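You operate a simulated robot arm through the tools that you are given. There is no shell and no other tool. Be economical: measure what you need, move in short steps, check, and stop when the job is done.

Carry out the task below with a simulated robot arm. There is one attempt and no reset: what you move stays moved.

Task
Test the blue paint at 30 rpm, then put its can in the pass or hold tray.
Fine: the small trays; pass is up to the limit on the console. Raise the head again; leave the dial at 30 and the sliding tray out. Test no other can. Set down upright: what you pick out.

Only the result counts: the job must be done as asked and must still hold three seconds after the hand-in. Knocking over, shifting, dropping, spilling or breaking anything else fails it.

Robot
A 6-joint arm with a two-finger parallel gripper, fixed in place. Base frame: the origin is at the foot of the arm, x ahead of it, y to its left, z up; the work surface is at about z = 0.88. Lengths are in m, angles in rad, forces in N, time in s.
With the tool pointing down near the work surface it reaches from about 0.24 to 0.64 m from the base axis. Its first joint turns from -1.152 to 1.152 rad. Payload 2.7 kg.
The TCP is the grasp point between the finger pads, 0.023 m short of the fingertips. In the tool frame z runs along the fingers and y along their closing line. The gripper opens to 0.094 m. The fingers are 0.038 m wide and 0.01 m thick; the gripper's body (0.054 by 0.096 m) begins 0.039 m behind the TCP.
Orientation is told as [roll, pitch, yaw] about the base's x, y, z axes, in that order, counted from this pose: with the fingers straight down and closing along the base's y, the tool's x points along the base's -x, its y along +y and its z along -z.

Tools
- The arm moves only by the tool send_rows. Its argument "commands" is a list that holds one entry, the list of rows, each a list of 7 numbers: the turn, a rotation vector about the tool's x, y, z in rad, then the shift along the tool's x, y, z in m, then the opening, from 0 (shut) to 1 (fully open). In form: [[[ax, ay, az, x, y, z, jaw], ...]]. A call has 1 to 12 rows; each row is the pose to reach, as a shift and turn from the pose commanded when the call began, along the tool's axes at that moment. A row lasts 0.2 s, in which the tool goes at most 0.05 m and 0.15 rad; a call with a longer step from one row to the next is refused whole, and so is a gripper value outside its range. Where a pose cannot be reached the arm comes as near as it can. A force on the tool above 70 N (or 10 N above the force at the start of the call, whichever is more), or a blocked arm, ends the call early, and 0.2 s more pass. Each finger travels about 0.045 m/s and halts on what it meets, pressing with about 32 N; the grip force reading is that of the motor and also rises with nothing between the fingers. The clock runs only during rows and for 0.2 s after the last one: add rows that repeat a pose to give the fingers time. The reply holds the time, the measured pose of the TCP, the force on the tool along the base axes, the opening and the grip force, in the units named above and with some noise, with the torque about the TCP (base axes, N m) and any sound that the robot's microphone picked up.
- Cameras (640 x 400 px; columns grow to the right, rows downward): "scene" is fixed at [0.0662, -0.4216, 1.4124]; the picture's right is [0.86, -0.50, 0.00], its down [-0.26, -0.44, -0.86] and it looks along [0.44, 0.74, -0.51] (base axes); focal length 373 px, centre (320, 200). "wrist" rides on the gripper at [0.086, 0.016, -0.075] in the tool frame; the picture's right is [-0.18, 0.98, 0.00], its down [-0.58, -0.11, -0.81] and it looks along [-0.79, -0.15, 0.59] (tool axes); focal length 243 px, centre (320, 200). There is no depth. A picture from a camera that has moved, and an enlarged one, comes with that camera's place and axes in the base frame and with its lens.
- capture(camera): a new picture of that camera. It takes no simulated time.
- enlarge(camera, box): a new picture of the part [left, top, right, bottom] of that camera's present view, enlarged. It takes no simulated time.
- hand_in(): hands the job in; it is judged then, once.

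Go step by step. Nothing tells you positions but the pictures and the camera data: compare them with the known pose of the tool, close in by small moves and look again before you grip or let go. The budget is 120 turns and 76 pictures, counting those below and the enlarged ones. Unless the task says otherwise, let go and move clear before handing in, and close with one line.

The tools are called after "Emit:" as a command line: name --argument value ..., lists and objects as JSON in quotes. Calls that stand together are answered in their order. send_rows: Moves the arm, as the interface text tells. Its arguments: {"type":"object","properties":{"commands":{"type":"array","items":{"type":"array","items":{"type":"array","items":{"type":"number"}}}}},"required":["commands"]} The other tools are called the same way: capture (camera) takes a picture; enlarge (camera, box) takes an enlarged picture of a part of a camera's view; hand_in () hands the job in.

At the start:

```text
time_s: 0.0
position: [0.3957, 0.0156, 1.1993]
ee_rot: [0.002, -0.002, 0.002]
ft_force: [-0.2, 0.0, 0.1]
moment: [0.0, -0.01, -0.01]
opening: 0.0939
grip_force: 0.0
```

scene: 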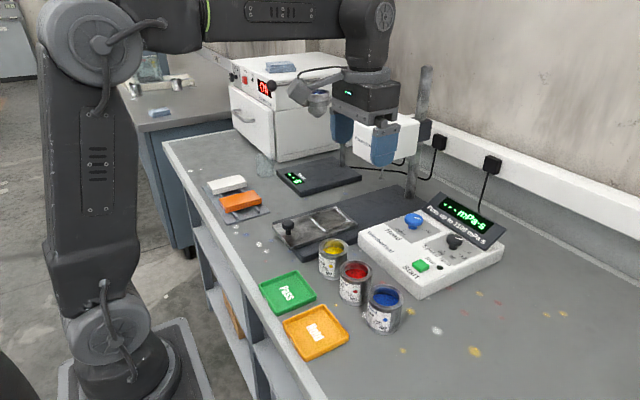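
wrist: 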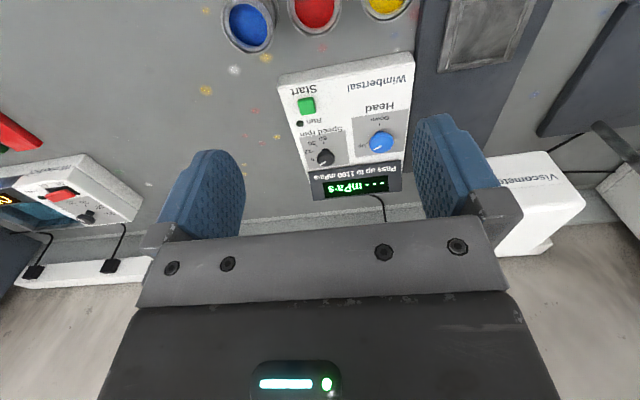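

I see a viscometer with a sliding tray, a console with a head lever, speed dial and start button, three paint cans and two small trays. I'll look closer first.

Emit:
enlarge --camera "scene" --box '[240, 180, 520, 355]'

Emit:
enlarge --camera "scene" --box '[340, 180, 520, 292]'

Emit:
enlarge --camera "wrist" --box '[200, 0, 520, 200]'

Emit:
enlarge --camera "scene" --box '[250, 60, 450, 260]'

```text
2.29 times, centred on (380, 268) of scene
camera zoom: at [0.0662, -0.4216, 1.4124], right [0.86, -0.5, 0.0], down [-0.26, -0.44, -0.86], along [0.44, 0.74, -0.51], focal length 853 px, centre (183, 46)
```

zoom: 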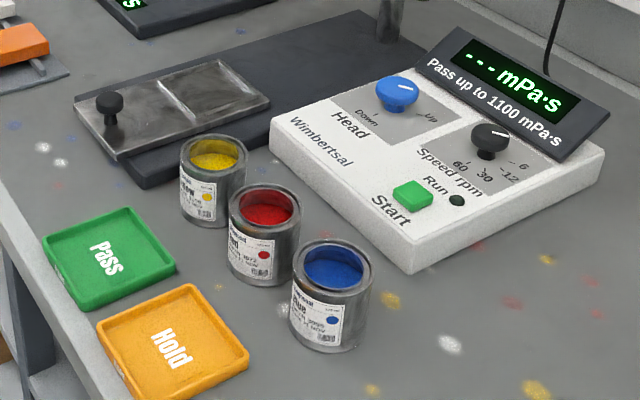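

```text
3.56 times, centred on (430, 236) of scene
camera zoom: at [0.0662, -0.4216, 1.4124], right [0.86, -0.5, 0.0], down [-0.26, -0.44, -0.86], along [0.44, 0.74, -0.51], focal length 1327 px, centre (-71, 72)
```

zoom: 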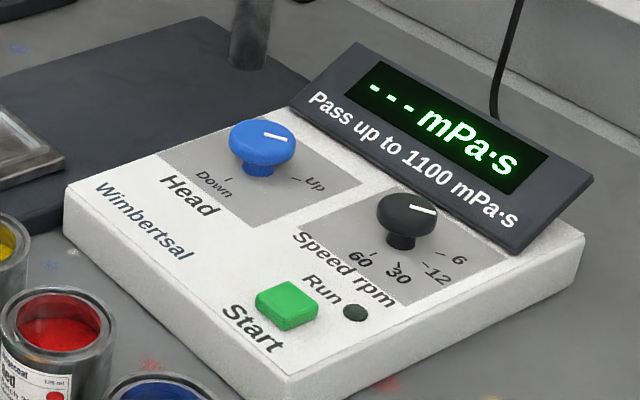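

```text
2.00 times, centred on (360, 100) of wrist
camera zoom: at [0.3084, 0.0315, 1.2753], right [0.18, 0.98, 0.0], down [0.58, -0.11, 0.81], along [0.79, -0.15, -0.59], focal length 485 px, centre (240, 400)
```

zoom: 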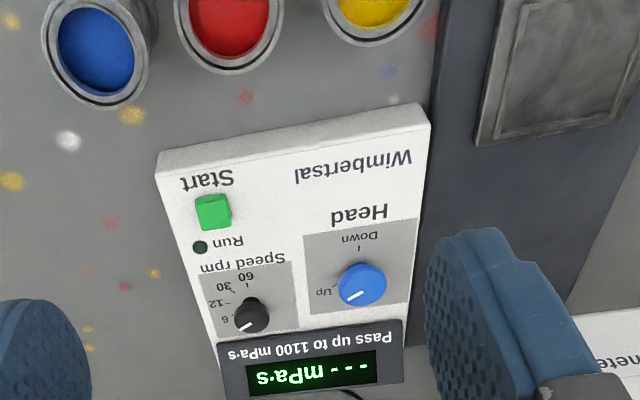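

```text
2.00 times, centred on (350, 160) of scene
camera zoom: at [0.0662, -0.4216, 1.4124], right [0.86, -0.5, 0.0], down [-0.26, -0.44, -0.86], along [0.44, 0.74, -0.51], focal length 747 px, centre (260, 280)
```

zoom: 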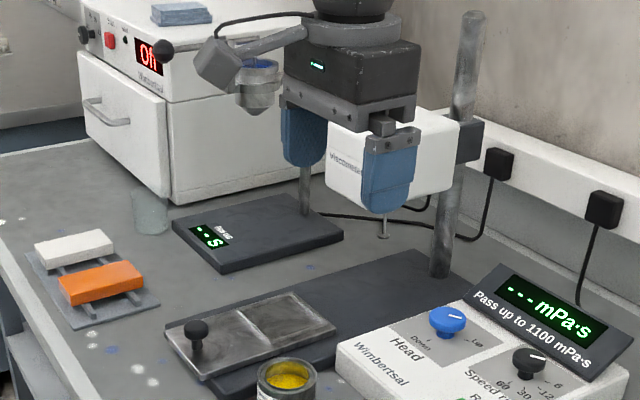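

Estimates: blue can at about (0.40,-0.07), rim z about 0.945; slide tray x 0.34–0.52, y about 0.205; spindle near (0.615,0.205,0.99). I'll move left to see the tray and head.

Emit:
send_rows --commands '[[[0, 0, 0, 0, 0.045, 0, 1], [0, 0, 0, 0, 0.09, 0, 1], [0, 0, 0, 0, 0.135, 0, 1], [0, 0, 0, 0, 0.18, 0, 1], [0, 0, 0, 0, 0.185, 0, 1]]]'

Emit:
capture --camera "wrist"

Emit:
capture --camera "scene"

```text
time_s: 1.2
position: [0.3947, 0.2011, 1.1989]
ee_rot: [0.0, -0.003, -0.001]
ft_force: [-0.7, 0.5, -0.5]
moment: [0.0, -0.01, -0.02]
opening: 0.094
grip_force: 0.1
```

```text
69 pictures are left
camera wrist: at [0.3077, 0.2179, 1.2758], right [0.18, 0.98, 0.0], down [0.58, -0.11, 0.81], along [0.79, -0.15, -0.59], focal length 243 px, centre (320, 200)
```

wrist: 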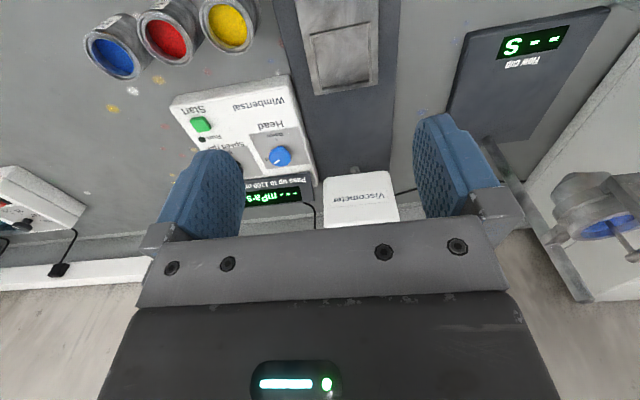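

```text
68 pictures are left
```

scene: 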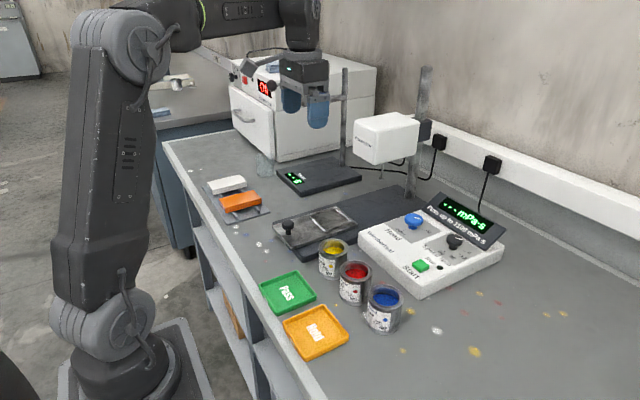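

Emit:
enlarge --camera "scene" --box '[260, 100, 460, 260]'

Emit:
enlarge --camera "wrist" --box '[200, 0, 440, 200]'

```text
2.50 times, centred on (360, 180) of scene
camera zoom: at [0.0662, -0.4215, 1.4124], right [0.86, -0.5, 0.0], down [-0.26, -0.44, -0.86], along [0.44, 0.74, -0.51], focal length 933 px, centre (220, 250)
```

zoom: 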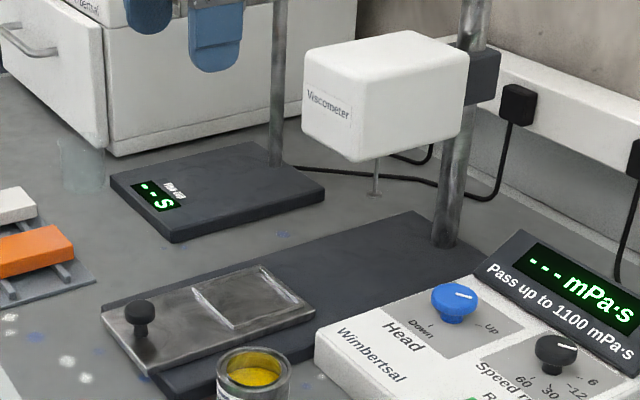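

```text
2.00 times, centred on (320, 100) of wrist
camera zoom: at [0.3077, 0.2179, 1.2758], right [0.18, 0.98, 0.0], down [0.58, -0.11, 0.81], along [0.79, -0.15, -0.59], focal length 485 px, centre (320, 400)
```

zoom: 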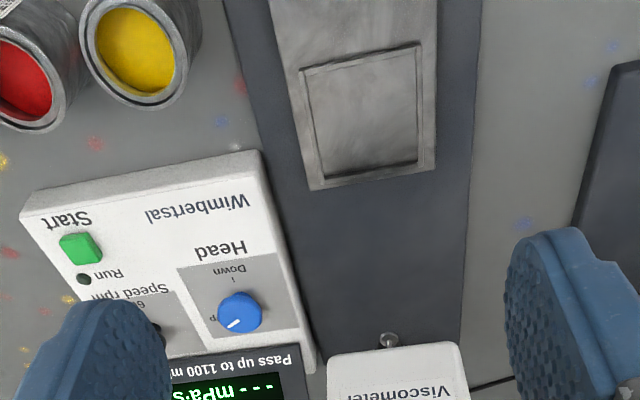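

Recess centre is about (0.475,0.22), the knob about (0.36,0.215), and the spindle about (0.622,0.218), tip z 0.986. The cans stand close together in y, so I'll turn the gripper 90° to close along x and go above the blue can.

Emit:
send_rows --commands '[[[0, 0, -0.145, 0, -0.025, 0.006, 1], [0, 0, -0.29, 0, -0.05, 0.012, 1], [0, 0, -0.435, 0, -0.075, 0.018, 1], [0, 0, -0.58, 0, -0.1, 0.024, 1], [0, 0, -0.725, -0.001, -0.125, 0.03, 1], [0, 0, -0.87, -0.001, -0.15, 0.036, 1], [0, 0, -1.015, -0.001, -0.175, 0.042, 1], [0, 0, -1.16, -0.002, -0.2, 0.048, 1], [0, 0, -1.305, -0.002, -0.225, 0.055, 1], [0, 0, -1.45, -0.003, -0.25, 0.065, 1], [0, 0, -1.571, -0.003, -0.274, 0.07, 1], [0, 0, -1.571, -0.003, -0.274, 0.07, 1]]]'

Emit:
capture --camera "wrist"

Emit:
capture --camera "scene"

```text
time_s: 3.8
position: [0.3977, -0.075, 1.1297]
ee_rot: [-0.002, -0.001, 1.573]
ft_force: [0.7, -0.1, 0.3]
moment: [-0.01, 0.01, 0.0]
opening: 0.0942
grip_force: 0.1
```

```text
65 pictures are left
camera wrist: at [0.382, -0.1609, 1.2052], right [-0.98, 0.18, 0.0], down [0.11, 0.58, 0.81], along [0.15, 0.79, -0.59], focal length 243 px, centre (320, 200)
```

wrist: 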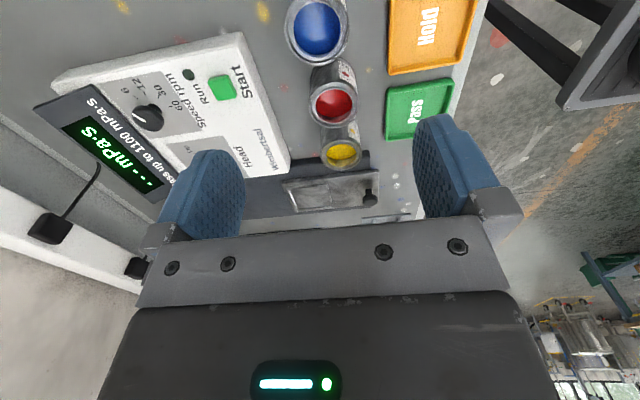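

```text
64 pictures are left
```

scene: 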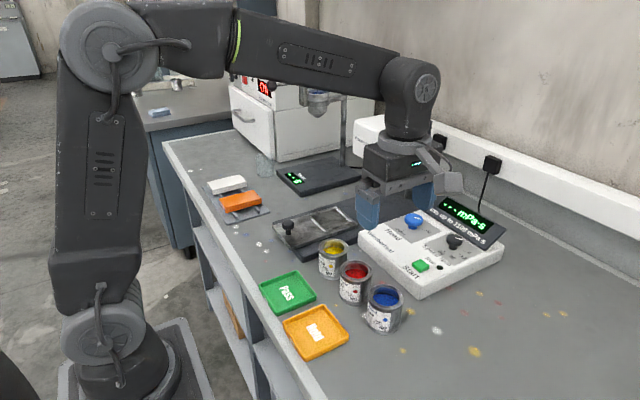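

The blue can is at about (0.400,-0.075). I'll descend part way and check.

Emit:
send_rows --commands '[[[0, 0, 0, 0, -0.002, 0.045, 1], [0, 0, 0, 0, -0.002, 0.09, 1], [0, 0, 0, 0, -0.002, 0.135, 1], [0, 0, 0, 0, -0.002, 0.155, 1], [0, 0, 0, 0, -0.002, 0.155, 1]]]'

Emit:
capture --camera "wrist"

Emit:
enlarge --camera "scene" --box '[280, 190, 480, 350]'

```text
time_s: 5.0
position: [0.4026, -0.0724, 0.9761]
ee_rot: [-0.003, -0.001, 1.572]
ft_force: [-0.1, -0.2, 0.5]
moment: [-0.01, 0.0, 0.01]
opening: 0.0939
grip_force: 0.1
```

```text
63 pictures are left
camera wrist: at [0.3849, -0.1599, 1.0502], right [-0.98, 0.18, 0.0], down [0.11, 0.58, 0.81], along [0.15, 0.79, -0.59], focal length 243 px, centre (320, 200)
```

wrist: 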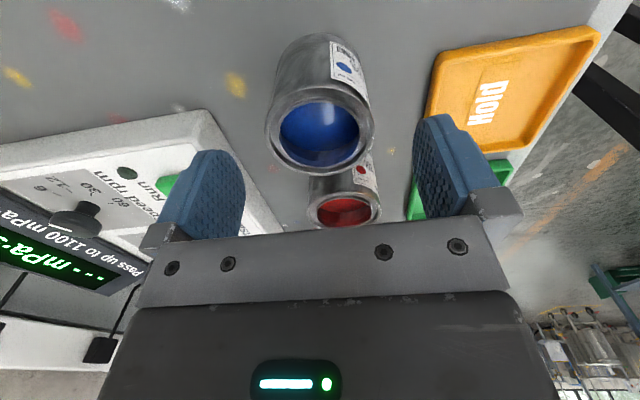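

```text
2.50 times, centred on (380, 270) of scene
camera zoom: at [0.0662, -0.4216, 1.4124], right [0.86, -0.5, 0.0], down [-0.26, -0.44, -0.86], along [0.44, 0.74, -0.51], focal length 933 px, centre (170, 25)
```

zoom: 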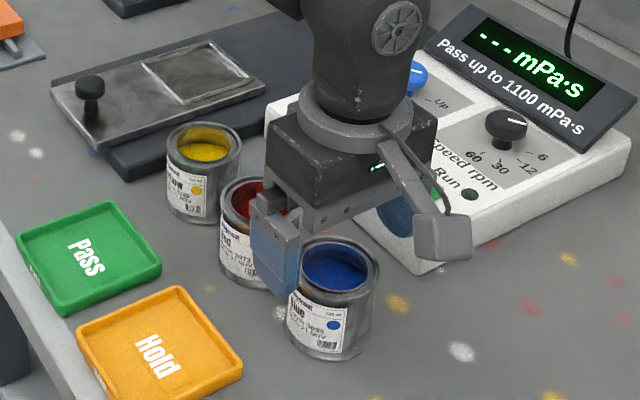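

The can centre is at about (0.401,-0.079). I'll correct 6 mm, descend to grip height and close.

Emit:
send_rows --commands '[[[0, 0, 0, 0.006, 0.001, 0.0, 1], [0, 0, 0, 0.006, 0.001, 0.03, 1], [0, 0, 0, 0.006, 0.001, 0.057, 1], [0, 0, 0, 0.006, 0.001, 0.057, 1], [0, 0, 0, 0.006, 0.001, 0.057, 0.6], [0, 0, 0, 0.006, 0.001, 0.057, 0.5], [0, 0, 0, 0.006, 0.001, 0.057, 0.4], [0, 0, 0, 0.006, 0.001, 0.057, 0.3], [0, 0, 0, 0.006, 0.001, 0.057, 0.3], [0, 0, 0, 0.006, 0.001, 0.057, 0.3]]]'

Emit:
enlarge --camera "scene" --box '[280, 190, 480, 350]'

```text
time_s: 7.2
position: [0.4004, -0.0799, 0.9171]
ee_rot: [-0.001, -0.002, 1.572]
ft_force: [-0.1, 0.1, -0.5]
moment: [-0.02, -0.03, 0.01]
opening: 0.0611
grip_force: 31.9
```

```text
2.50 times, centred on (380, 270) of scene
camera zoom: at [0.0662, -0.4216, 1.4124], right [0.86, -0.5, 0.0], down [-0.26, -0.44, -0.86], along [0.44, 0.74, -0.51], focal length 933 px, centre (170, 25)
```

zoom: 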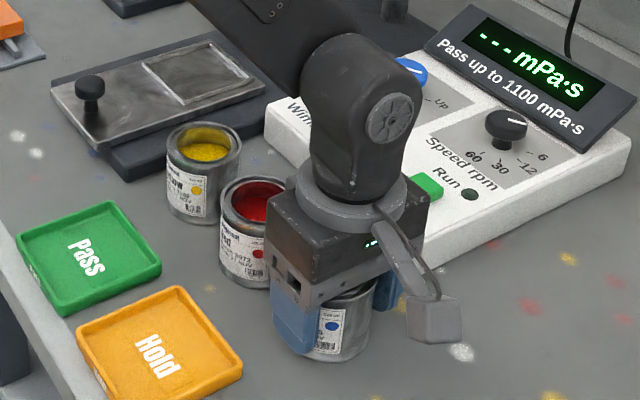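

The grip holds at 0.061 m. I'll lift straight up and carry the can above the tray recess.

Emit:
send_rows --commands '[[[0, 0, 0, 0, 0, -0.02, 0.3], [0, 0, 0, 0, 0, -0.05, 0.3], [0, 0, 0, 0, 0, -0.085, 0.3], [0, 0, 0, 0, 0, -0.11, 0.3], [0, 0, 0, -0.015, -0.003, -0.12, 0.3], [0, 0, 0, -0.045, -0.011, -0.12, 0.3], [0, 0, 0, -0.08, -0.02, -0.12, 0.3], [0, 0, 0, -0.115, -0.029, -0.12, 0.3], [0, 0, 0, -0.15, -0.037, -0.12, 0.3], [0, 0, 0, -0.18, -0.045, -0.12, 0.3], [0, 0, 0, -0.195, -0.049, -0.12, 0.3], [0, 0, 0, -0.2, -0.05, -0.12, 0.3]]]'

Emit:
send_rows --commands '[[[0, 0, 0, -0.015, -0.004, 0, 0.3], [0, 0, 0, -0.04, -0.01, 0, 0.3], [0, 0, 0, -0.065, -0.016, 0, 0.3], [0, 0, 0, -0.085, -0.022, 0, 0.3], [0, 0, 0, -0.097, -0.0245, 0, 0.3], [0, 0, 0, -0.1, -0.025, 0, 0.3], [0, 0, 0, -0.1, -0.025, 0.0, 0.3]]]'

Emit:
enlarge --camera "scene" --box '[240, 110, 440, 270]'

Emit:
capture --camera "wrist"

```text
time_s: 9.8
position: [0.4496, 0.1194, 1.0376]
ee_rot: [-0.002, -0.002, 1.574]
ft_force: [0.1, -0.4, -2.1]
moment: [-0.01, 0.01, -0.04]
opening: 0.061
grip_force: 32.2
```

```text
time_s: 11.4
position: [0.4735, 0.2212, 1.0383]
ee_rot: [0.0, 0.0, 1.573]
ft_force: [-0.5, -0.1, -2.1]
moment: [-0.04, 0.04, 0.01]
opening: 0.061
grip_force: 32.1
```

```text
2.50 times, centred on (340, 190) of scene
camera zoom: at [0.0662, -0.4216, 1.4124], right [0.86, -0.5, 0.0], down [-0.26, -0.44, -0.86], along [0.44, 0.74, -0.51], focal length 933 px, centre (270, 225)
```

zoom: 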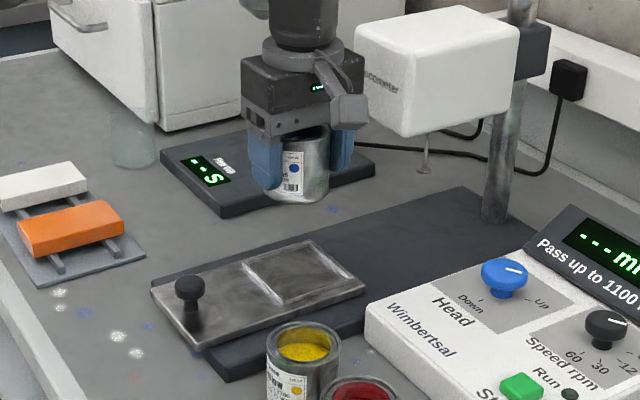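

```text
59 pictures are left
camera wrist: at [0.4575, 0.1341, 1.1137], right [-0.98, 0.18, 0.0], down [0.11, 0.58, 0.81], along [0.15, 0.79, -0.59], focal length 243 px, centre (320, 200)
```

wrist: 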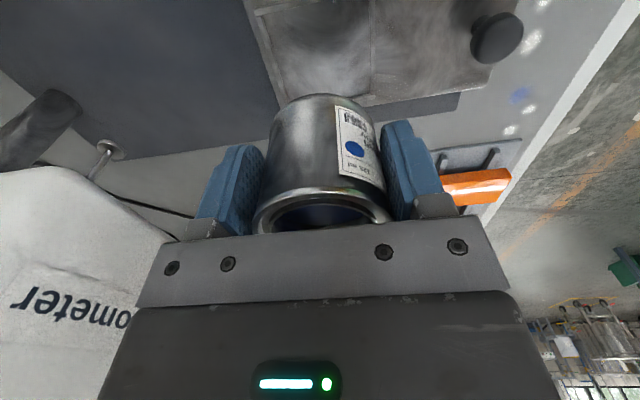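

The can is over the recess. I'll lower partly and check alignment.

Emit:
send_rows --commands '[[[0, 0, 0, 0, 0, 0.03, 0.3], [0, 0, 0, 0, 0, 0.06, 0.3], [0, 0, 0, 0, 0, 0.075, 0.3], [0, 0, 0, 0, 0, 0.075, 0.3]]]'

Emit:
enlarge --camera "scene" --box '[260, 150, 400, 262]'

Emit:
enlarge --camera "wrist" --box '[200, 0, 500, 240]'

```text
time_s: 12.4
position: [0.4738, 0.2203, 0.9626]
ee_rot: [-0.003, -0.002, 1.573]
ft_force: [0.6, 0.5, -1.6]
moment: [-0.01, -0.03, -0.01]
opening: 0.0611
grip_force: 31.9
```

```text
3.57 times, centred on (330, 206) of scene
camera zoom: at [0.0662, -0.4216, 1.4124], right [0.86, -0.5, 0.0], down [-0.26, -0.44, -0.86], along [0.44, 0.74, -0.51], focal length 1333 px, centre (284, 179)
```

zoom: 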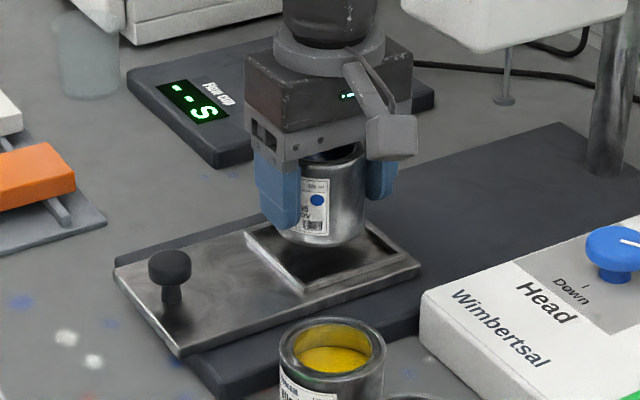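

```text
1.67 times, centred on (350, 120) of wrist
camera zoom: at [0.4576, 0.1346, 1.039], right [-0.98, 0.18, 0.0], down [0.11, 0.58, 0.81], along [0.15, 0.79, -0.59], focal length 404 px, centre (270, 333)
```

zoom: 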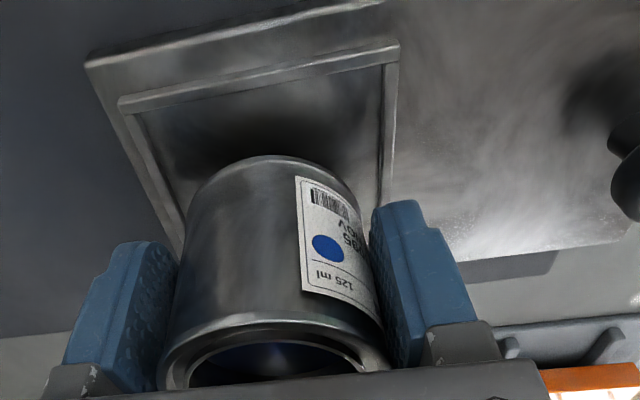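

The can looks near centred in the recess. I'll shift 3 mm further in x and lower gently.

Emit:
send_rows --commands '[[[0, 0, 0, 0, -0.003, 0.0, 0.3], [0, 0, 0, 0, -0.003, 0.01, 0.3], [0, 0, 0, 0, -0.003, 0.018, 0.3], [0, 0, 0, 0, -0.003, 0.018, 0.3]]]'

Emit:
enlarge --camera "scene" --box '[260, 150, 400, 262]'

```text
time_s: 13.4
position: [0.4789, 0.22, 0.9483]
ee_rot: [-0.01, -0.002, 1.574]
ft_force: [0.5, -2.2, 25.9]
moment: [0.13, -0.79, -0.12]
opening: 0.0612
grip_force: 32.1
```

```text
3.57 times, centred on (330, 206) of scene
camera zoom: at [0.0658, -0.4218, 1.4124], right [0.86, -0.5, 0.0], down [-0.26, -0.44, -0.86], along [0.44, 0.74, -0.51], focal length 1333 px, centre (284, 179)
```

zoom: 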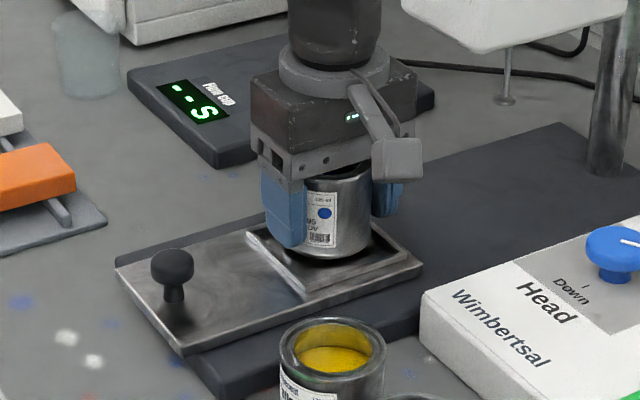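

Contact moment suggests the far bottom edge is on the lip. I'll lift slightly, shift back about 7 mm, and retry.

Emit:
send_rows --commands '[[[0, 0, 0, 0, 0, -0.01, 0.3], [0, 0, 0, 0, 0.007, -0.01, 0.3], [0, 0, 0, 0, 0.007, -0.004, 0.3], [0, 0, 0, 0, 0.007, -0.0, 0.3], [0, 0, 0, 0, 0.007, 0.0, 0.3]]]'

Emit:
enlarge --camera "scene" --box '[260, 150, 400, 262]'

Emit:
enlarge --camera "wrist" --box '[200, 0, 500, 240]'

```text
time_s: 14.6
position: [0.4705, 0.2207, 0.9477]
ee_rot: [-0.007, -0.005, 1.573]
ft_force: [-0.1, -4.7, 18.5]
moment: [0.6, 0.23, 0.07]
opening: 0.0606
grip_force: 32.1
```

```text
3.57 times, centred on (330, 206) of scene
camera zoom: at [0.0659, -0.4218, 1.4124], right [0.86, -0.5, 0.0], down [-0.26, -0.44, -0.86], along [0.44, 0.74, -0.51], focal length 1333 px, centre (284, 179)
```

zoom: 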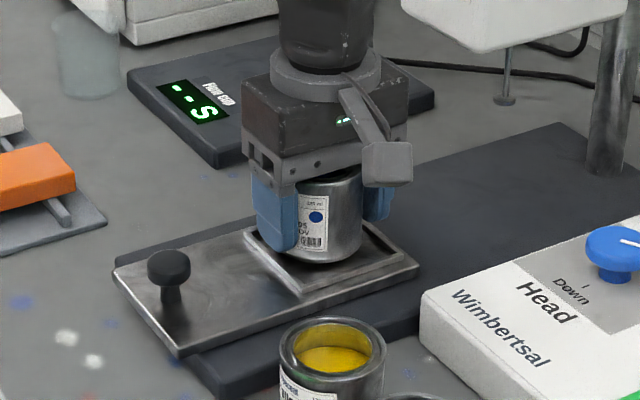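

```text
1.67 times, centred on (350, 120) of wrist
camera zoom: at [0.4547, 0.1338, 1.0227], right [-0.98, 0.18, -0.01], down [0.1, 0.58, 0.81], along [0.15, 0.79, -0.59], focal length 404 px, centre (270, 333)
```

zoom: 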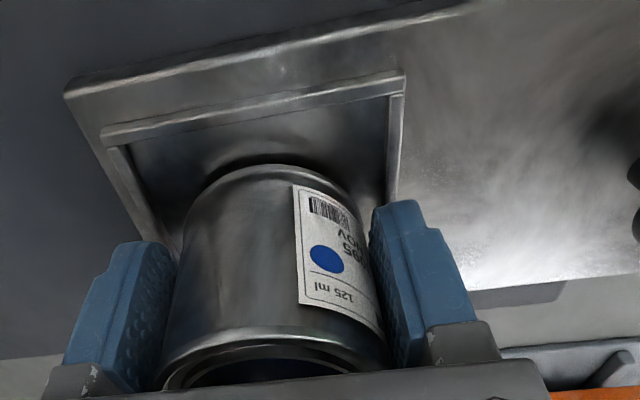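

The can now touches on the +y lip; it sits about 9 mm too far left in the recess. I'll lift, shift -y and lower again.

Emit:
send_rows --commands '[[[0, 0, 0, 0, 0, -0.01, 0.3], [0, 0, 0, 0.009, 0, -0.01, 0.3], [0, 0, 0, 0.009, 0, -0.004, 0.3], [0, 0, 0, 0.009, 0, 0.001, 0.3], [0, 0, 0, 0.009, 0.0, 0.001, 0.3]]]'

Emit:
enlarge --camera "wrist" --box '[200, 0, 500, 240]'

```text
time_s: 15.8
position: [0.4717, 0.2106, 0.9441]
ee_rot: [-0.001, 0.001, 1.572]
ft_force: [0.5, 0.8, -2.5]
moment: [-0.03, -0.05, 0.03]
opening: 0.0607
grip_force: 31.6
```

```text
1.67 times, centred on (350, 120) of wrist
camera zoom: at [0.4541, 0.1251, 1.0194], right [-0.98, 0.18, 0.0], down [0.11, 0.58, 0.81], along [0.15, 0.79, -0.59], focal length 404 px, centre (270, 333)
```

zoom: 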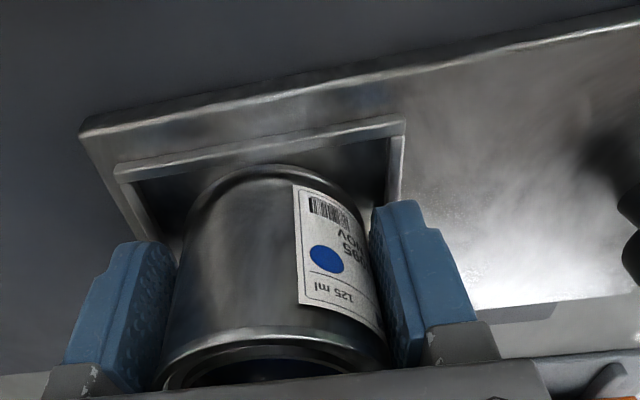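

It's now below lip contact with no force. I'll continue down gently.

Emit:
send_rows --commands '[[[0, 0, 0, 0, 0, 0.002, 0.3], [0, 0, 0, 0, 0, 0.004, 0.3], [0, 0, 0, 0, 0, 0.004, 0.3]]]'

```text
time_s: 16.6
position: [0.4707, 0.2118, 0.9431]
ee_rot: [-0.008, -0.002, 1.573]
ft_force: [1.5, 0.6, 20.0]
moment: [-0.32, 0.3, -0.07]
opening: 0.0612
grip_force: 32.3
```

Emit:
enlarge --camera "scene" --box '[290, 170, 370, 234]'

Emit:
enlarge --camera "wrist" --box '[230, 40, 410, 184]'

```text
6.25 times, centred on (330, 202) of scene
camera zoom: at [0.0659, -0.4217, 1.4124], right [0.86, -0.5, 0.0], down [-0.26, -0.44, -0.86], along [0.44, 0.74, -0.51], focal length 2333 px, centre (258, 188)
```

zoom: 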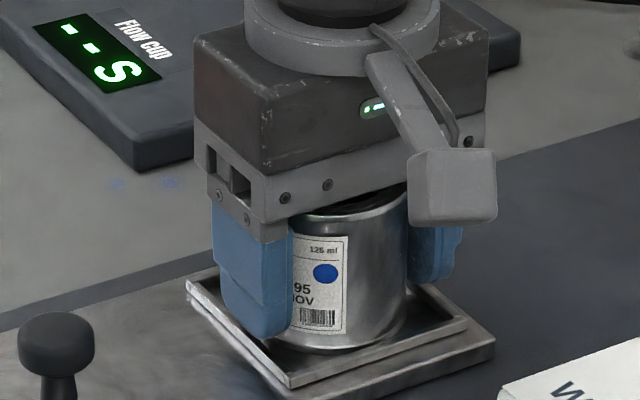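

```text
2.78 times, centred on (320, 112) of wrist
camera zoom: at [0.4548, 0.1256, 1.0176], right [-0.98, 0.18, -0.01], down [0.1, 0.58, 0.81], along [0.15, 0.79, -0.59], focal length 674 px, centre (320, 444)
```

zoom: 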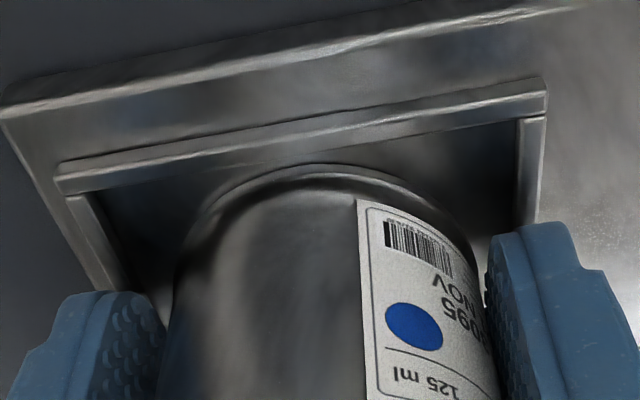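

It appears seated on the recess floor inside the lips. I'll ease the force and open, then look.

Emit:
send_rows --commands '[[[0, 0, 0, 0, 0, -0.003, 0.3], [0, 0, 0, 0, 0, -0.003, 0.7], [0, 0, 0, 0, 0, -0.003, 1], [0, 0, 0, 0, 0, -0.003, 1], [0, 0, 0, 0, 0, -0.003, 1], [0, 0, 0, 0, 0, -0.02, 1], [0, 0, 0, 0, 0, -0.05, 1], [0, 0, 0, 0, 0, -0.08, 1], [0, 0, 0, 0, 0, -0.12, 1], [0, 0, 0, 0, 0, -0.12, 1]]]'

Emit:
enlarge --camera "scene" --box '[260, 150, 400, 262]'

Emit:
capture --camera "wrist"

```text
time_s: 18.8
position: [0.4694, 0.2115, 1.0608]
ee_rot: [-0.001, 0.0, 1.572]
ft_force: [0.4, 0.1, 0.4]
moment: [0.02, 0.03, 0.0]
opening: 0.094
grip_force: 0.0
```

```text
3.57 times, centred on (330, 206) of scene
camera zoom: at [0.0662, -0.4216, 1.4124], right [0.86, -0.5, 0.0], down [-0.26, -0.44, -0.86], along [0.44, 0.74, -0.51], focal length 1333 px, centre (284, 179)
```

zoom: 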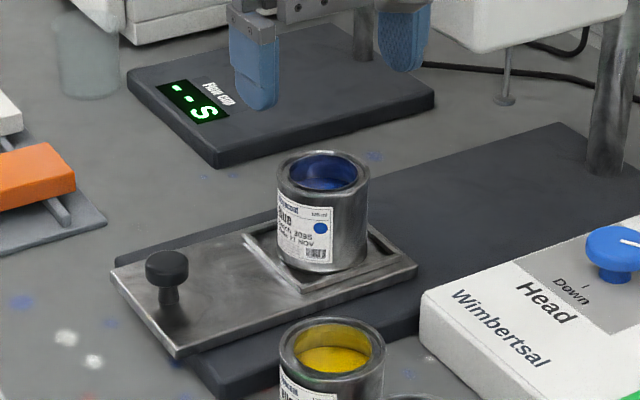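

```text
49 pictures are left
camera wrist: at [0.453, 0.1257, 1.1359], right [-0.98, 0.18, 0.0], down [0.11, 0.58, 0.81], along [0.15, 0.79, -0.59], focal length 243 px, centre (320, 200)
```

wrist: 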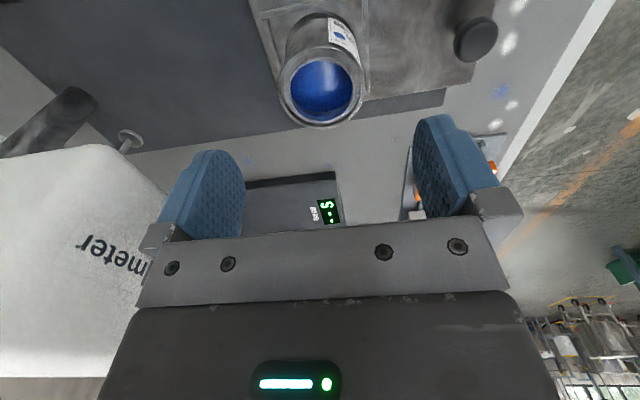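

The blue can stands upright in the recess. The knob is at about (0.358,0.2155), top z about 0.942; I'll go above it with a partly opened gripper.

Emit:
send_rows --commands '[[[0, 0, 0, 0, 0.04, 0, 0.8], [0, 0, 0, -0.002, 0.08, 0, 0.7], [0, 0, 0, -0.004, 0.111, 0, 0.6], [0, 0, 0, -0.004, 0.111, 0.03, 0.55], [0, 0, 0, -0.004, 0.111, 0.07, 0.55], [0, 0, 0, -0.004, 0.111, 0.085, 0.55], [0, 0, 0, -0.004, 0.111, 0.085, 0.55]]]'

Emit:
enlarge --camera "scene" --box '[230, 150, 370, 262]'

Emit:
capture --camera "wrist"

```text
time_s: 20.4
position: [0.3606, 0.2141, 0.9754]
ee_rot: [-0.002, -0.002, 1.572]
ft_force: [-0.2, -0.4, 0.7]
moment: [-0.01, -0.01, 0.0]
opening: 0.0516
grip_force: 0.0
```

```text
3.57 times, centred on (300, 206) of scene
camera zoom: at [0.0662, -0.4216, 1.4124], right [0.86, -0.5, 0.0], down [-0.26, -0.44, -0.86], along [0.44, 0.74, -0.51], focal length 1333 px, centre (391, 179)
```

zoom: 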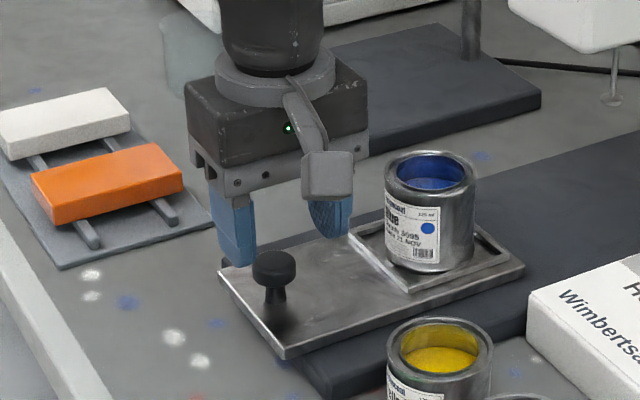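

```text
47 pictures are left
camera wrist: at [0.3436, 0.1286, 1.0505], right [-0.98, 0.18, 0.0], down [0.11, 0.58, 0.81], along [0.15, 0.79, -0.59], focal length 243 px, centre (320, 200)
```

wrist: 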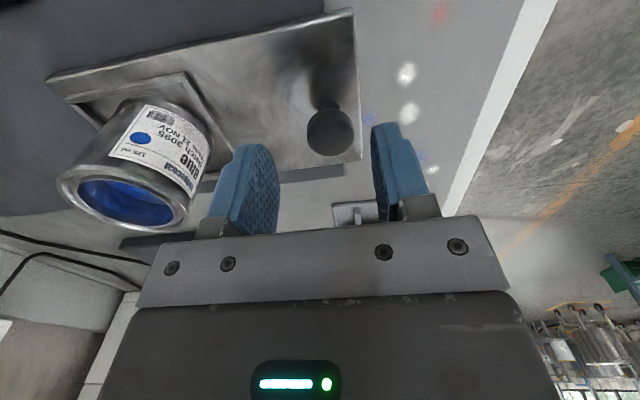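

Aligned within 5 mm. I'll descend, close on the knob.

Emit:
send_rows --commands '[[[0, 0, 0, 0, 0.005, 0.0, 0.55], [0, 0, 0, 0, 0.005, 0.03, 0.55], [0, 0, 0, 0, 0.005, 0.033, 0.55], [0, 0, 0, 0, 0.005, 0.033, 0.4], [0, 0, 0, 0, 0.005, 0.033, 0.3], [0, 0, 0, 0, 0.005, 0.033, 0.2], [0, 0, 0, 0, 0.005, 0.033, 0.15], [0, 0, 0, 0, 0.005, 0.033, 0.1], [0, 0, 0, 0, 0.005, 0.033, 0.1]]]'

Emit:
enlarge --camera "scene" --box '[230, 150, 370, 262]'

```text
time_s: 22.4
position: [0.3552, 0.2151, 0.942]
ee_rot: [-0.004, 0.0, 1.571]
ft_force: [2.8, -0.5, -5.8]
moment: [0.07, -0.04, -0.02]
opening: 0.0274
grip_force: 45.1
```

```text
3.57 times, centred on (300, 206) of scene
camera zoom: at [0.0663, -0.4215, 1.4124], right [0.86, -0.5, 0.0], down [-0.26, -0.44, -0.86], along [0.44, 0.74, -0.51], focal length 1333 px, centre (391, 179)
```

zoom: 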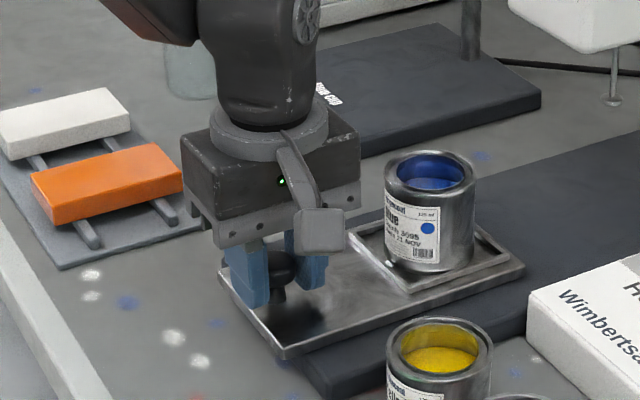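

The knob is held. I'll slide the tray in slowly.

Emit:
send_rows --commands '[[[0, 0, 0, 0, -0.005, 0, 0.1], [0, 0, 0, 0, -0.015, 0, 0.1], [0, 0, 0, 0, -0.03, 0, 0.1], [0, 0, 0, 0, -0.045, 0, 0.1], [0, 0, 0, 0, -0.06, 0, 0.1], [0, 0, 0, 0, -0.075, 0, 0.1], [0, 0, 0, 0, -0.09, 0, 0.1], [0, 0, 0, 0, -0.1, 0, 0.1], [0, 0, 0, 0, -0.105, 0, 0.1], [0, 0, 0, 0, -0.105, 0, 0.1]]]'

Emit:
enlarge --camera "scene" --box '[260, 100, 440, 244]'

```text
time_s: 24.6
position: [0.46, 0.2153, 0.9414]
ee_rot: [0.0, 0.001, 1.573]
ft_force: [-0.2, 1.0, -14.0]
moment: [0.29, 0.02, 0.06]
opening: 0.0274
grip_force: 45.2
```

```text
2.78 times, centred on (350, 172) of scene
camera zoom: at [0.0664, -0.4215, 1.4125], right [0.86, -0.5, 0.0], down [-0.26, -0.44, -0.86], along [0.44, 0.74, -0.51], focal length 1037 px, centre (237, 278)
```

zoom: 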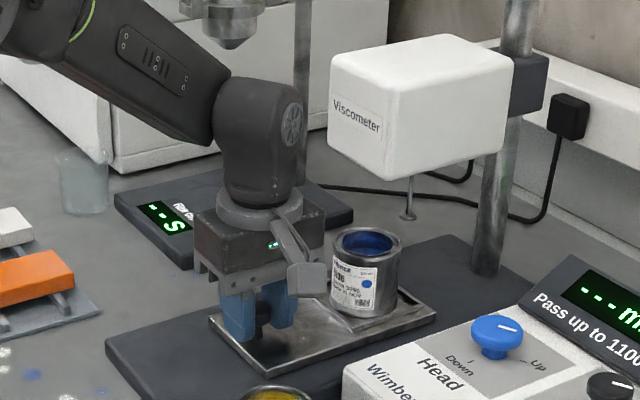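

Sliding works with little force. Continue about 40 mm more.

Emit:
send_rows --commands '[[[0, 0, 0, 0, -0.006, 0, 0.1], [0, 0, 0, 0, -0.014, 0, 0.1], [0, 0, 0, 0, -0.022, 0, 0.1], [0, 0, 0, 0, -0.03, 0, 0.1], [0, 0, 0, 0, -0.036, 0, 0.1], [0, 0, 0, 0, -0.04, 0, 0.1], [0, 0, 0, 0, -0.04, 0, 0.1]]]'

Emit:
enlarge --camera "scene" --box '[280, 100, 460, 244]'

Emit:
capture --camera "wrist"

```text
time_s: 26.2
position: [0.5002, 0.2143, 0.9412]
ee_rot: [0.0, 0.0, 1.572]
ft_force: [0.2, -1.1, -16.5]
moment: [-0.25, 0.0, -0.02]
opening: 0.0274
grip_force: 44.9
```

```text
2.78 times, centred on (370, 172) of scene
camera zoom: at [0.0664, -0.4215, 1.4125], right [0.86, -0.5, 0.0], down [-0.26, -0.44, -0.86], along [0.44, 0.74, -0.51], focal length 1037 px, centre (181, 278)
```

zoom: 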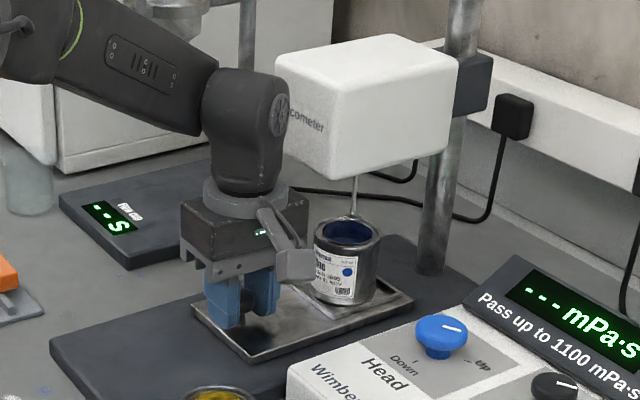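

```text
43 pictures are left
camera wrist: at [0.4834, 0.1291, 1.0171], right [-0.98, 0.18, 0.0], down [0.11, 0.58, 0.81], along [0.15, 0.79, -0.59], focal length 243 px, centre (320, 200)
```

wrist: 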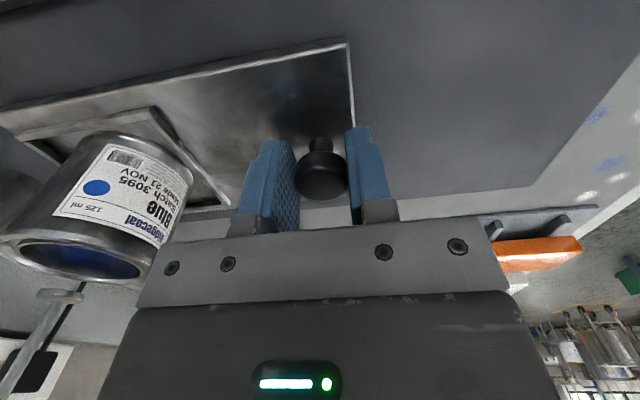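

Nearly under the spindle. I'll inch forward and feel for a stop.

Emit:
send_rows --commands '[[[0, 0, 0, 0, -0.002, 0, 0.1], [0, 0, 0, 0, -0.004, 0, 0.1], [0, 0, 0, 0, -0.006, 0, 0.1], [0, 0, 0, 0, -0.006, 0, 0.1]]]'

Emit:
enlarge --camera "scene" --box '[350, 140, 430, 204]'

```text
time_s: 27.2
position: [0.5052, 0.2149, 0.9425]
ee_rot: [0.0, 0.0, 1.571]
ft_force: [-3.7, -1.6, -19.5]
moment: [-0.14, 0.09, 0.01]
opening: 0.0272
grip_force: 45.2
```

```text
6.25 times, centred on (390, 172) of scene
camera zoom: at [0.0664, -0.4215, 1.4125], right [0.86, -0.5, 0.0], down [-0.26, -0.44, -0.86], along [0.44, 0.74, -0.51], focal length 2333 px, centre (-118, 375)
```

zoom: 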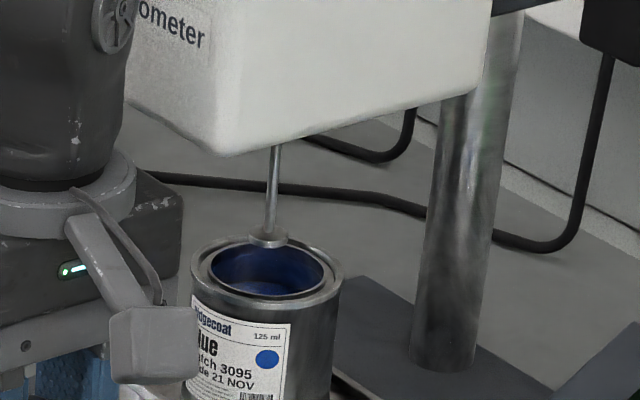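

Emit:
send_rows --commands '[[[0, 0, 0, 0, -0.002, 0, 0.1], [0, 0, 0, 0, -0.004, 0, 0.1], [0, 0, 0, 0, -0.004, 0, 0.1]]]'

```text
time_s: 28.0
position: [0.5054, 0.2143, 0.9411]
ee_rot: [0.01, 0.005, 1.573]
ft_force: [-37.8, -3.1, -1.4]
moment: [0.76, 0.39, 0.19]
opening: 0.0273
grip_force: 44.7
```

Hard stop reached with the can under the spindle. I'll relax, release the knob, lift and back off toward the base.

Emit:
send_rows --commands '[[[0, 0, 0, 0, 0.0035, 0, 0.1], [0, 0, 0, 0, 0.0035, 0, 0.3], [0, 0, 0, 0, 0.0035, 0, 0.5], [0, 0, 0, 0, 0.0035, 0, 0.5], [0, 0, 0, 0, 0.0035, 0, 0.5], [0, 0, 0, 0, 0.0035, -0.02, 0.5], [0, 0, 0, 0, 0.0035, -0.04, 0.5], [0, 0, 0, 0, 0.04, -0.06, 0.5], [0, 0, 0, 0, 0.08, -0.1, 0.5], [0, 0, 0, 0, 0.11, -0.14, 0.5], [0, 0, 0, 0.03, 0.11, -0.18, 0.5], [0, 0, 0, 0.06, 0.11, -0.2, 0.5]]]'

Emit:
enlarge --camera "scene" --box '[280, 100, 520, 292]'

```text
refused: row 9 steps farther than a row can; nothing moved
```

```text
2.08 times, centred on (400, 196) of scene
camera zoom: at [0.0652, -0.4216, 1.4125], right [0.86, -0.5, 0.0], down [-0.25, -0.44, -0.86], along [0.44, 0.74, -0.51], focal length 778 px, centre (153, 208)
```

zoom: 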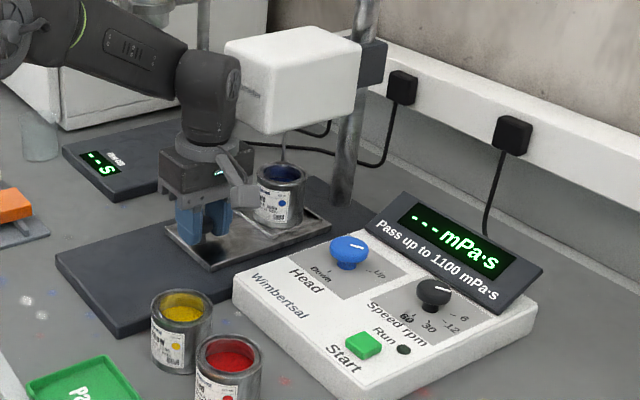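

Emit:
send_rows --commands '[[[0, 0, 0, 0, 0.0035, 0, 0.1], [0, 0, 0, 0, 0.0035, 0, 0.3], [0, 0, 0, 0, 0.0035, 0, 0.5], [0, 0, 0, 0, 0.0035, 0, 0.5], [0, 0, 0, 0, 0.0035, 0, 0.5], [0, 0, 0, 0, 0.0035, -0.02, 0.5], [0, 0, 0, 0, 0.0035, -0.045, 0.5], [0, 0, 0, 0, 0.03, -0.07, 0.5], [0, 0, 0, 0, 0.055, -0.1, 0.5], [0, 0, 0, 0, 0.08, -0.13, 0.5], [0, 0, 0, 0.02, 0.1, -0.16, 0.5], [0, 0, 0, 0.05, 0.11, -0.18, 0.5]]]'

```text
time_s: 30.6
position: [0.3978, 0.1655, 1.1235]
ee_rot: [-0.001, -0.001, 1.572]
ft_force: [0.7, -1.0, 0.1]
moment: [-0.01, -0.01, 0.01]
opening: 0.0467
grip_force: 0.0
```

Released. I'll now turn the gripper back to yaw 0 and view the console dials from above.

Emit:
send_rows --commands '[[[0, 0, 0.145, 0.02, 0, 0, 0.5], [0, 0, 0.29, 0.04, -0.005, 0, 0.5], [0, 0, 0.435, 0.06, -0.015, 0, 0.5], [0, 0, 0.58, 0.08, -0.03, 0, 0.5], [0, 0, 0.725, 0.095, -0.05, 0, 0.5], [0, 0, 0.87, 0.105, -0.07, 0, 0.5], [0, 0, 1.015, 0.115, -0.09, 0, 0.5], [0, 0, 1.16, 0.12, -0.11, 0, 0.5], [0, 0, 1.305, 0.1255, -0.125, 0, 0.5], [0, 0, 1.45, 0.1255, -0.132, 0, 0.5], [0, 0, 1.571, 0.1255, -0.132, 0, 0.5], [0, 0, 1.571, 0.1255, -0.132, 0, 0.5]]]'

Emit:
enlarge --camera "wrist" --box '[160, 0, 480, 240]'

```text
time_s: 33.2
position: [0.5317, 0.0396, 1.1223]
ee_rot: [-0.001, -0.001, -0.001]
ft_force: [0.9, 0.2, -0.3]
moment: [-0.01, 0.0, -0.02]
opening: 0.0473
grip_force: 0.1
```

```text
1.67 times, centred on (320, 120) of wrist
camera zoom: at [0.4444, 0.0566, 1.198], right [0.19, 0.98, 0.0], down [0.58, -0.11, 0.81], along [0.79, -0.15, -0.59], focal length 404 px, centre (320, 333)
```

zoom: 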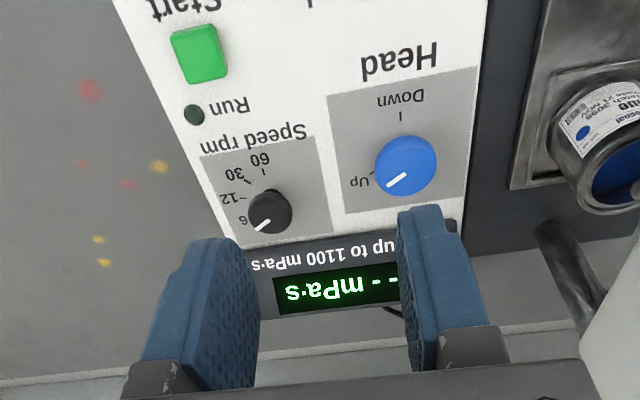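

Console read: the Head knob is at about (0.606,0.083) with its pointer at Up (-60°) and Down at 180°; the Speed knob is at about (0.625,-0.017), marks 6/12/30/60 at -60/-100/-140/180°. I'll set speed first: approach with yaw +40°.

Emit:
send_rows --commands '[[[0, 0, -0.14, -0.02, -0.015, 0.01, 0.5], [0, 0, -0.28, -0.04, -0.03, 0.025, 0.5], [0, 0, -0.42, -0.06, -0.045, 0.045, 0.5], [0, 0, -0.56, -0.08, -0.057, 0.07, 0.5], [0, 0, -0.698, -0.092, -0.057, 0.095, 0.5], [0, 0, -0.698, -0.092, -0.057, 0.122, 0.5], [0, 0, -0.698, -0.092, -0.057, 0.122, 0.5]]]'

Emit:
enlarge --camera "wrist" --box '[160, 0, 480, 240]'

Emit:
enlarge --camera "scene" --box '[380, 180, 520, 292]'

```text
time_s: 34.8
position: [0.6249, -0.0162, 0.9998]
ee_rot: [0.0, -0.003, 0.701]
ft_force: [-0.5, -0.5, 0.4]
moment: [0.0, 0.02, 0.03]
opening: 0.047
grip_force: 0.1
```

```text
1.67 times, centred on (320, 120) of wrist
camera zoom: at [0.5473, -0.0598, 1.0752], right [-0.49, 0.87, 0.0], down [0.51, 0.29, 0.81], along [0.7, 0.4, -0.59], focal length 404 px, centre (320, 333)
```

zoom: 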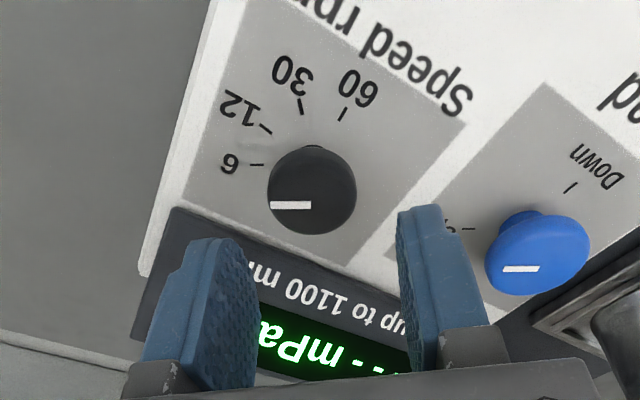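

```text
3.57 times, centred on (450, 236) of scene
camera zoom: at [0.0662, -0.4216, 1.4124], right [0.86, -0.5, 0.0], down [-0.26, -0.44, -0.86], along [0.44, 0.74, -0.51], focal length 1333 px, centre (-144, 71)
```

zoom: 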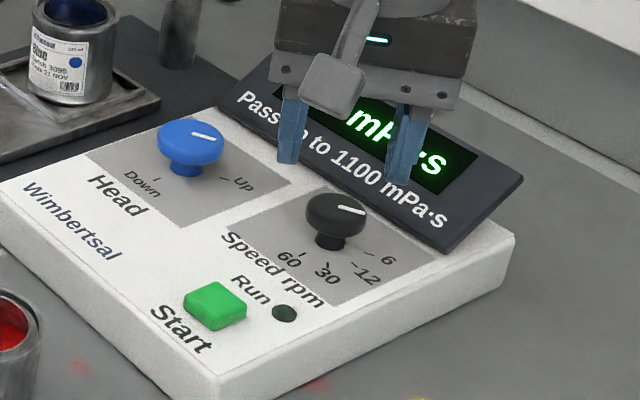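

The knob is centred under the TCP. I'll descend and close on it.

Emit:
send_rows --commands '[[[0, 0, 0, 0, -0.002, 0.02, 0.5], [0, 0, 0, 0, -0.002, 0.035, 0.5], [0, 0, 0, 0, -0.002, 0.044, 0.5], [0, 0, 0, 0, -0.002, 0.044, 0.5]]]'

Emit:
enlarge --camera "scene" --box '[380, 180, 520, 292]'

```text
time_s: 35.8
position: [0.6262, -0.018, 0.9554]
ee_rot: [-0.001, -0.003, 0.699]
ft_force: [0.9, -0.1, -0.3]
moment: [-0.02, -0.02, 0.0]
opening: 0.0468
grip_force: 0.0
```

```text
3.57 times, centred on (450, 236) of scene
camera zoom: at [0.0662, -0.4216, 1.4124], right [0.86, -0.5, 0.0], down [-0.26, -0.44, -0.86], along [0.44, 0.74, -0.51], focal length 1333 px, centre (-144, 71)
```

zoom: 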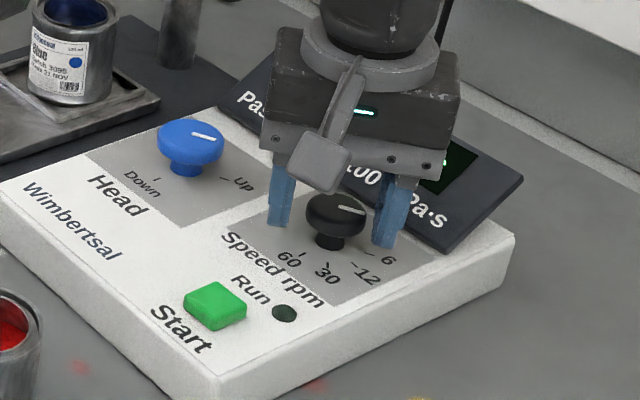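

Emit:
send_rows --commands '[[[0, 0, 0, 0, 0, 0, 0.35], [0, 0, 0, 0, 0, 0, 0.25], [0, 0, 0, 0, 0, 0, 0.15], [0, 0, 0, 0, 0, 0, 0.1], [0, 0, 0, 0, 0, 0, 0.1]]]'

Emit:
send_rows --commands '[[[0, 0, 0.13, 0, 0, 0, 0.1], [0, 0, 0.27, 0, 0, 0, 0.1], [0, 0, 0.41, 0, 0, 0, 0.1], [0, 0, 0.55, 0, 0, 0, 0.1], [0, 0, 0.69, 0, 0, 0, 0.1], [0, 0, 0.83, 0, 0, 0, 0.1], [0, 0, 0.97, 0, 0, 0, 0.1], [0, 0, 1.11, 0, 0, 0, 0.1], [0, 0, 1.25, 0, 0, 0, 0.1], [0, 0, 1.396, 0, 0, 0, 0.1], [0, 0, 1.396, 0, 0, 0, 0.1]]]'

Emit:
enlarge --camera "scene" --box '[380, 180, 520, 292]'

```text
time_s: 37.0
position: [0.6256, -0.0202, 0.9559]
ee_rot: [-0.003, -0.004, 0.697]
ft_force: [20.0, -19.7, -6.2]
moment: [0.07, -0.55, -0.12]
opening: 0.0335
grip_force: 45.5
```

```text
time_s: 39.4
position: [0.6253, -0.0147, 0.9556]
ee_rot: [0.009, 0.0, -0.695]
ft_force: [23.1, 25.0, -8.6]
moment: [0.49, -0.08, 0.15]
opening: 0.0331
grip_force: 45.2
```

```text
3.57 times, centred on (450, 236) of scene
camera zoom: at [0.067, -0.4209, 1.4126], right [0.86, -0.5, 0.0], down [-0.26, -0.44, -0.86], along [0.44, 0.74, -0.51], focal length 1333 px, centre (-144, 71)
```

zoom: 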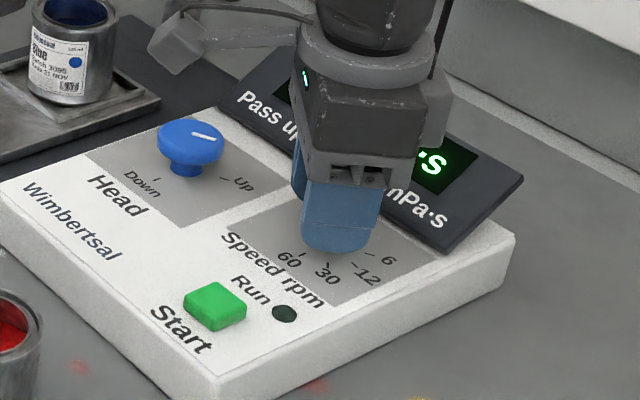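

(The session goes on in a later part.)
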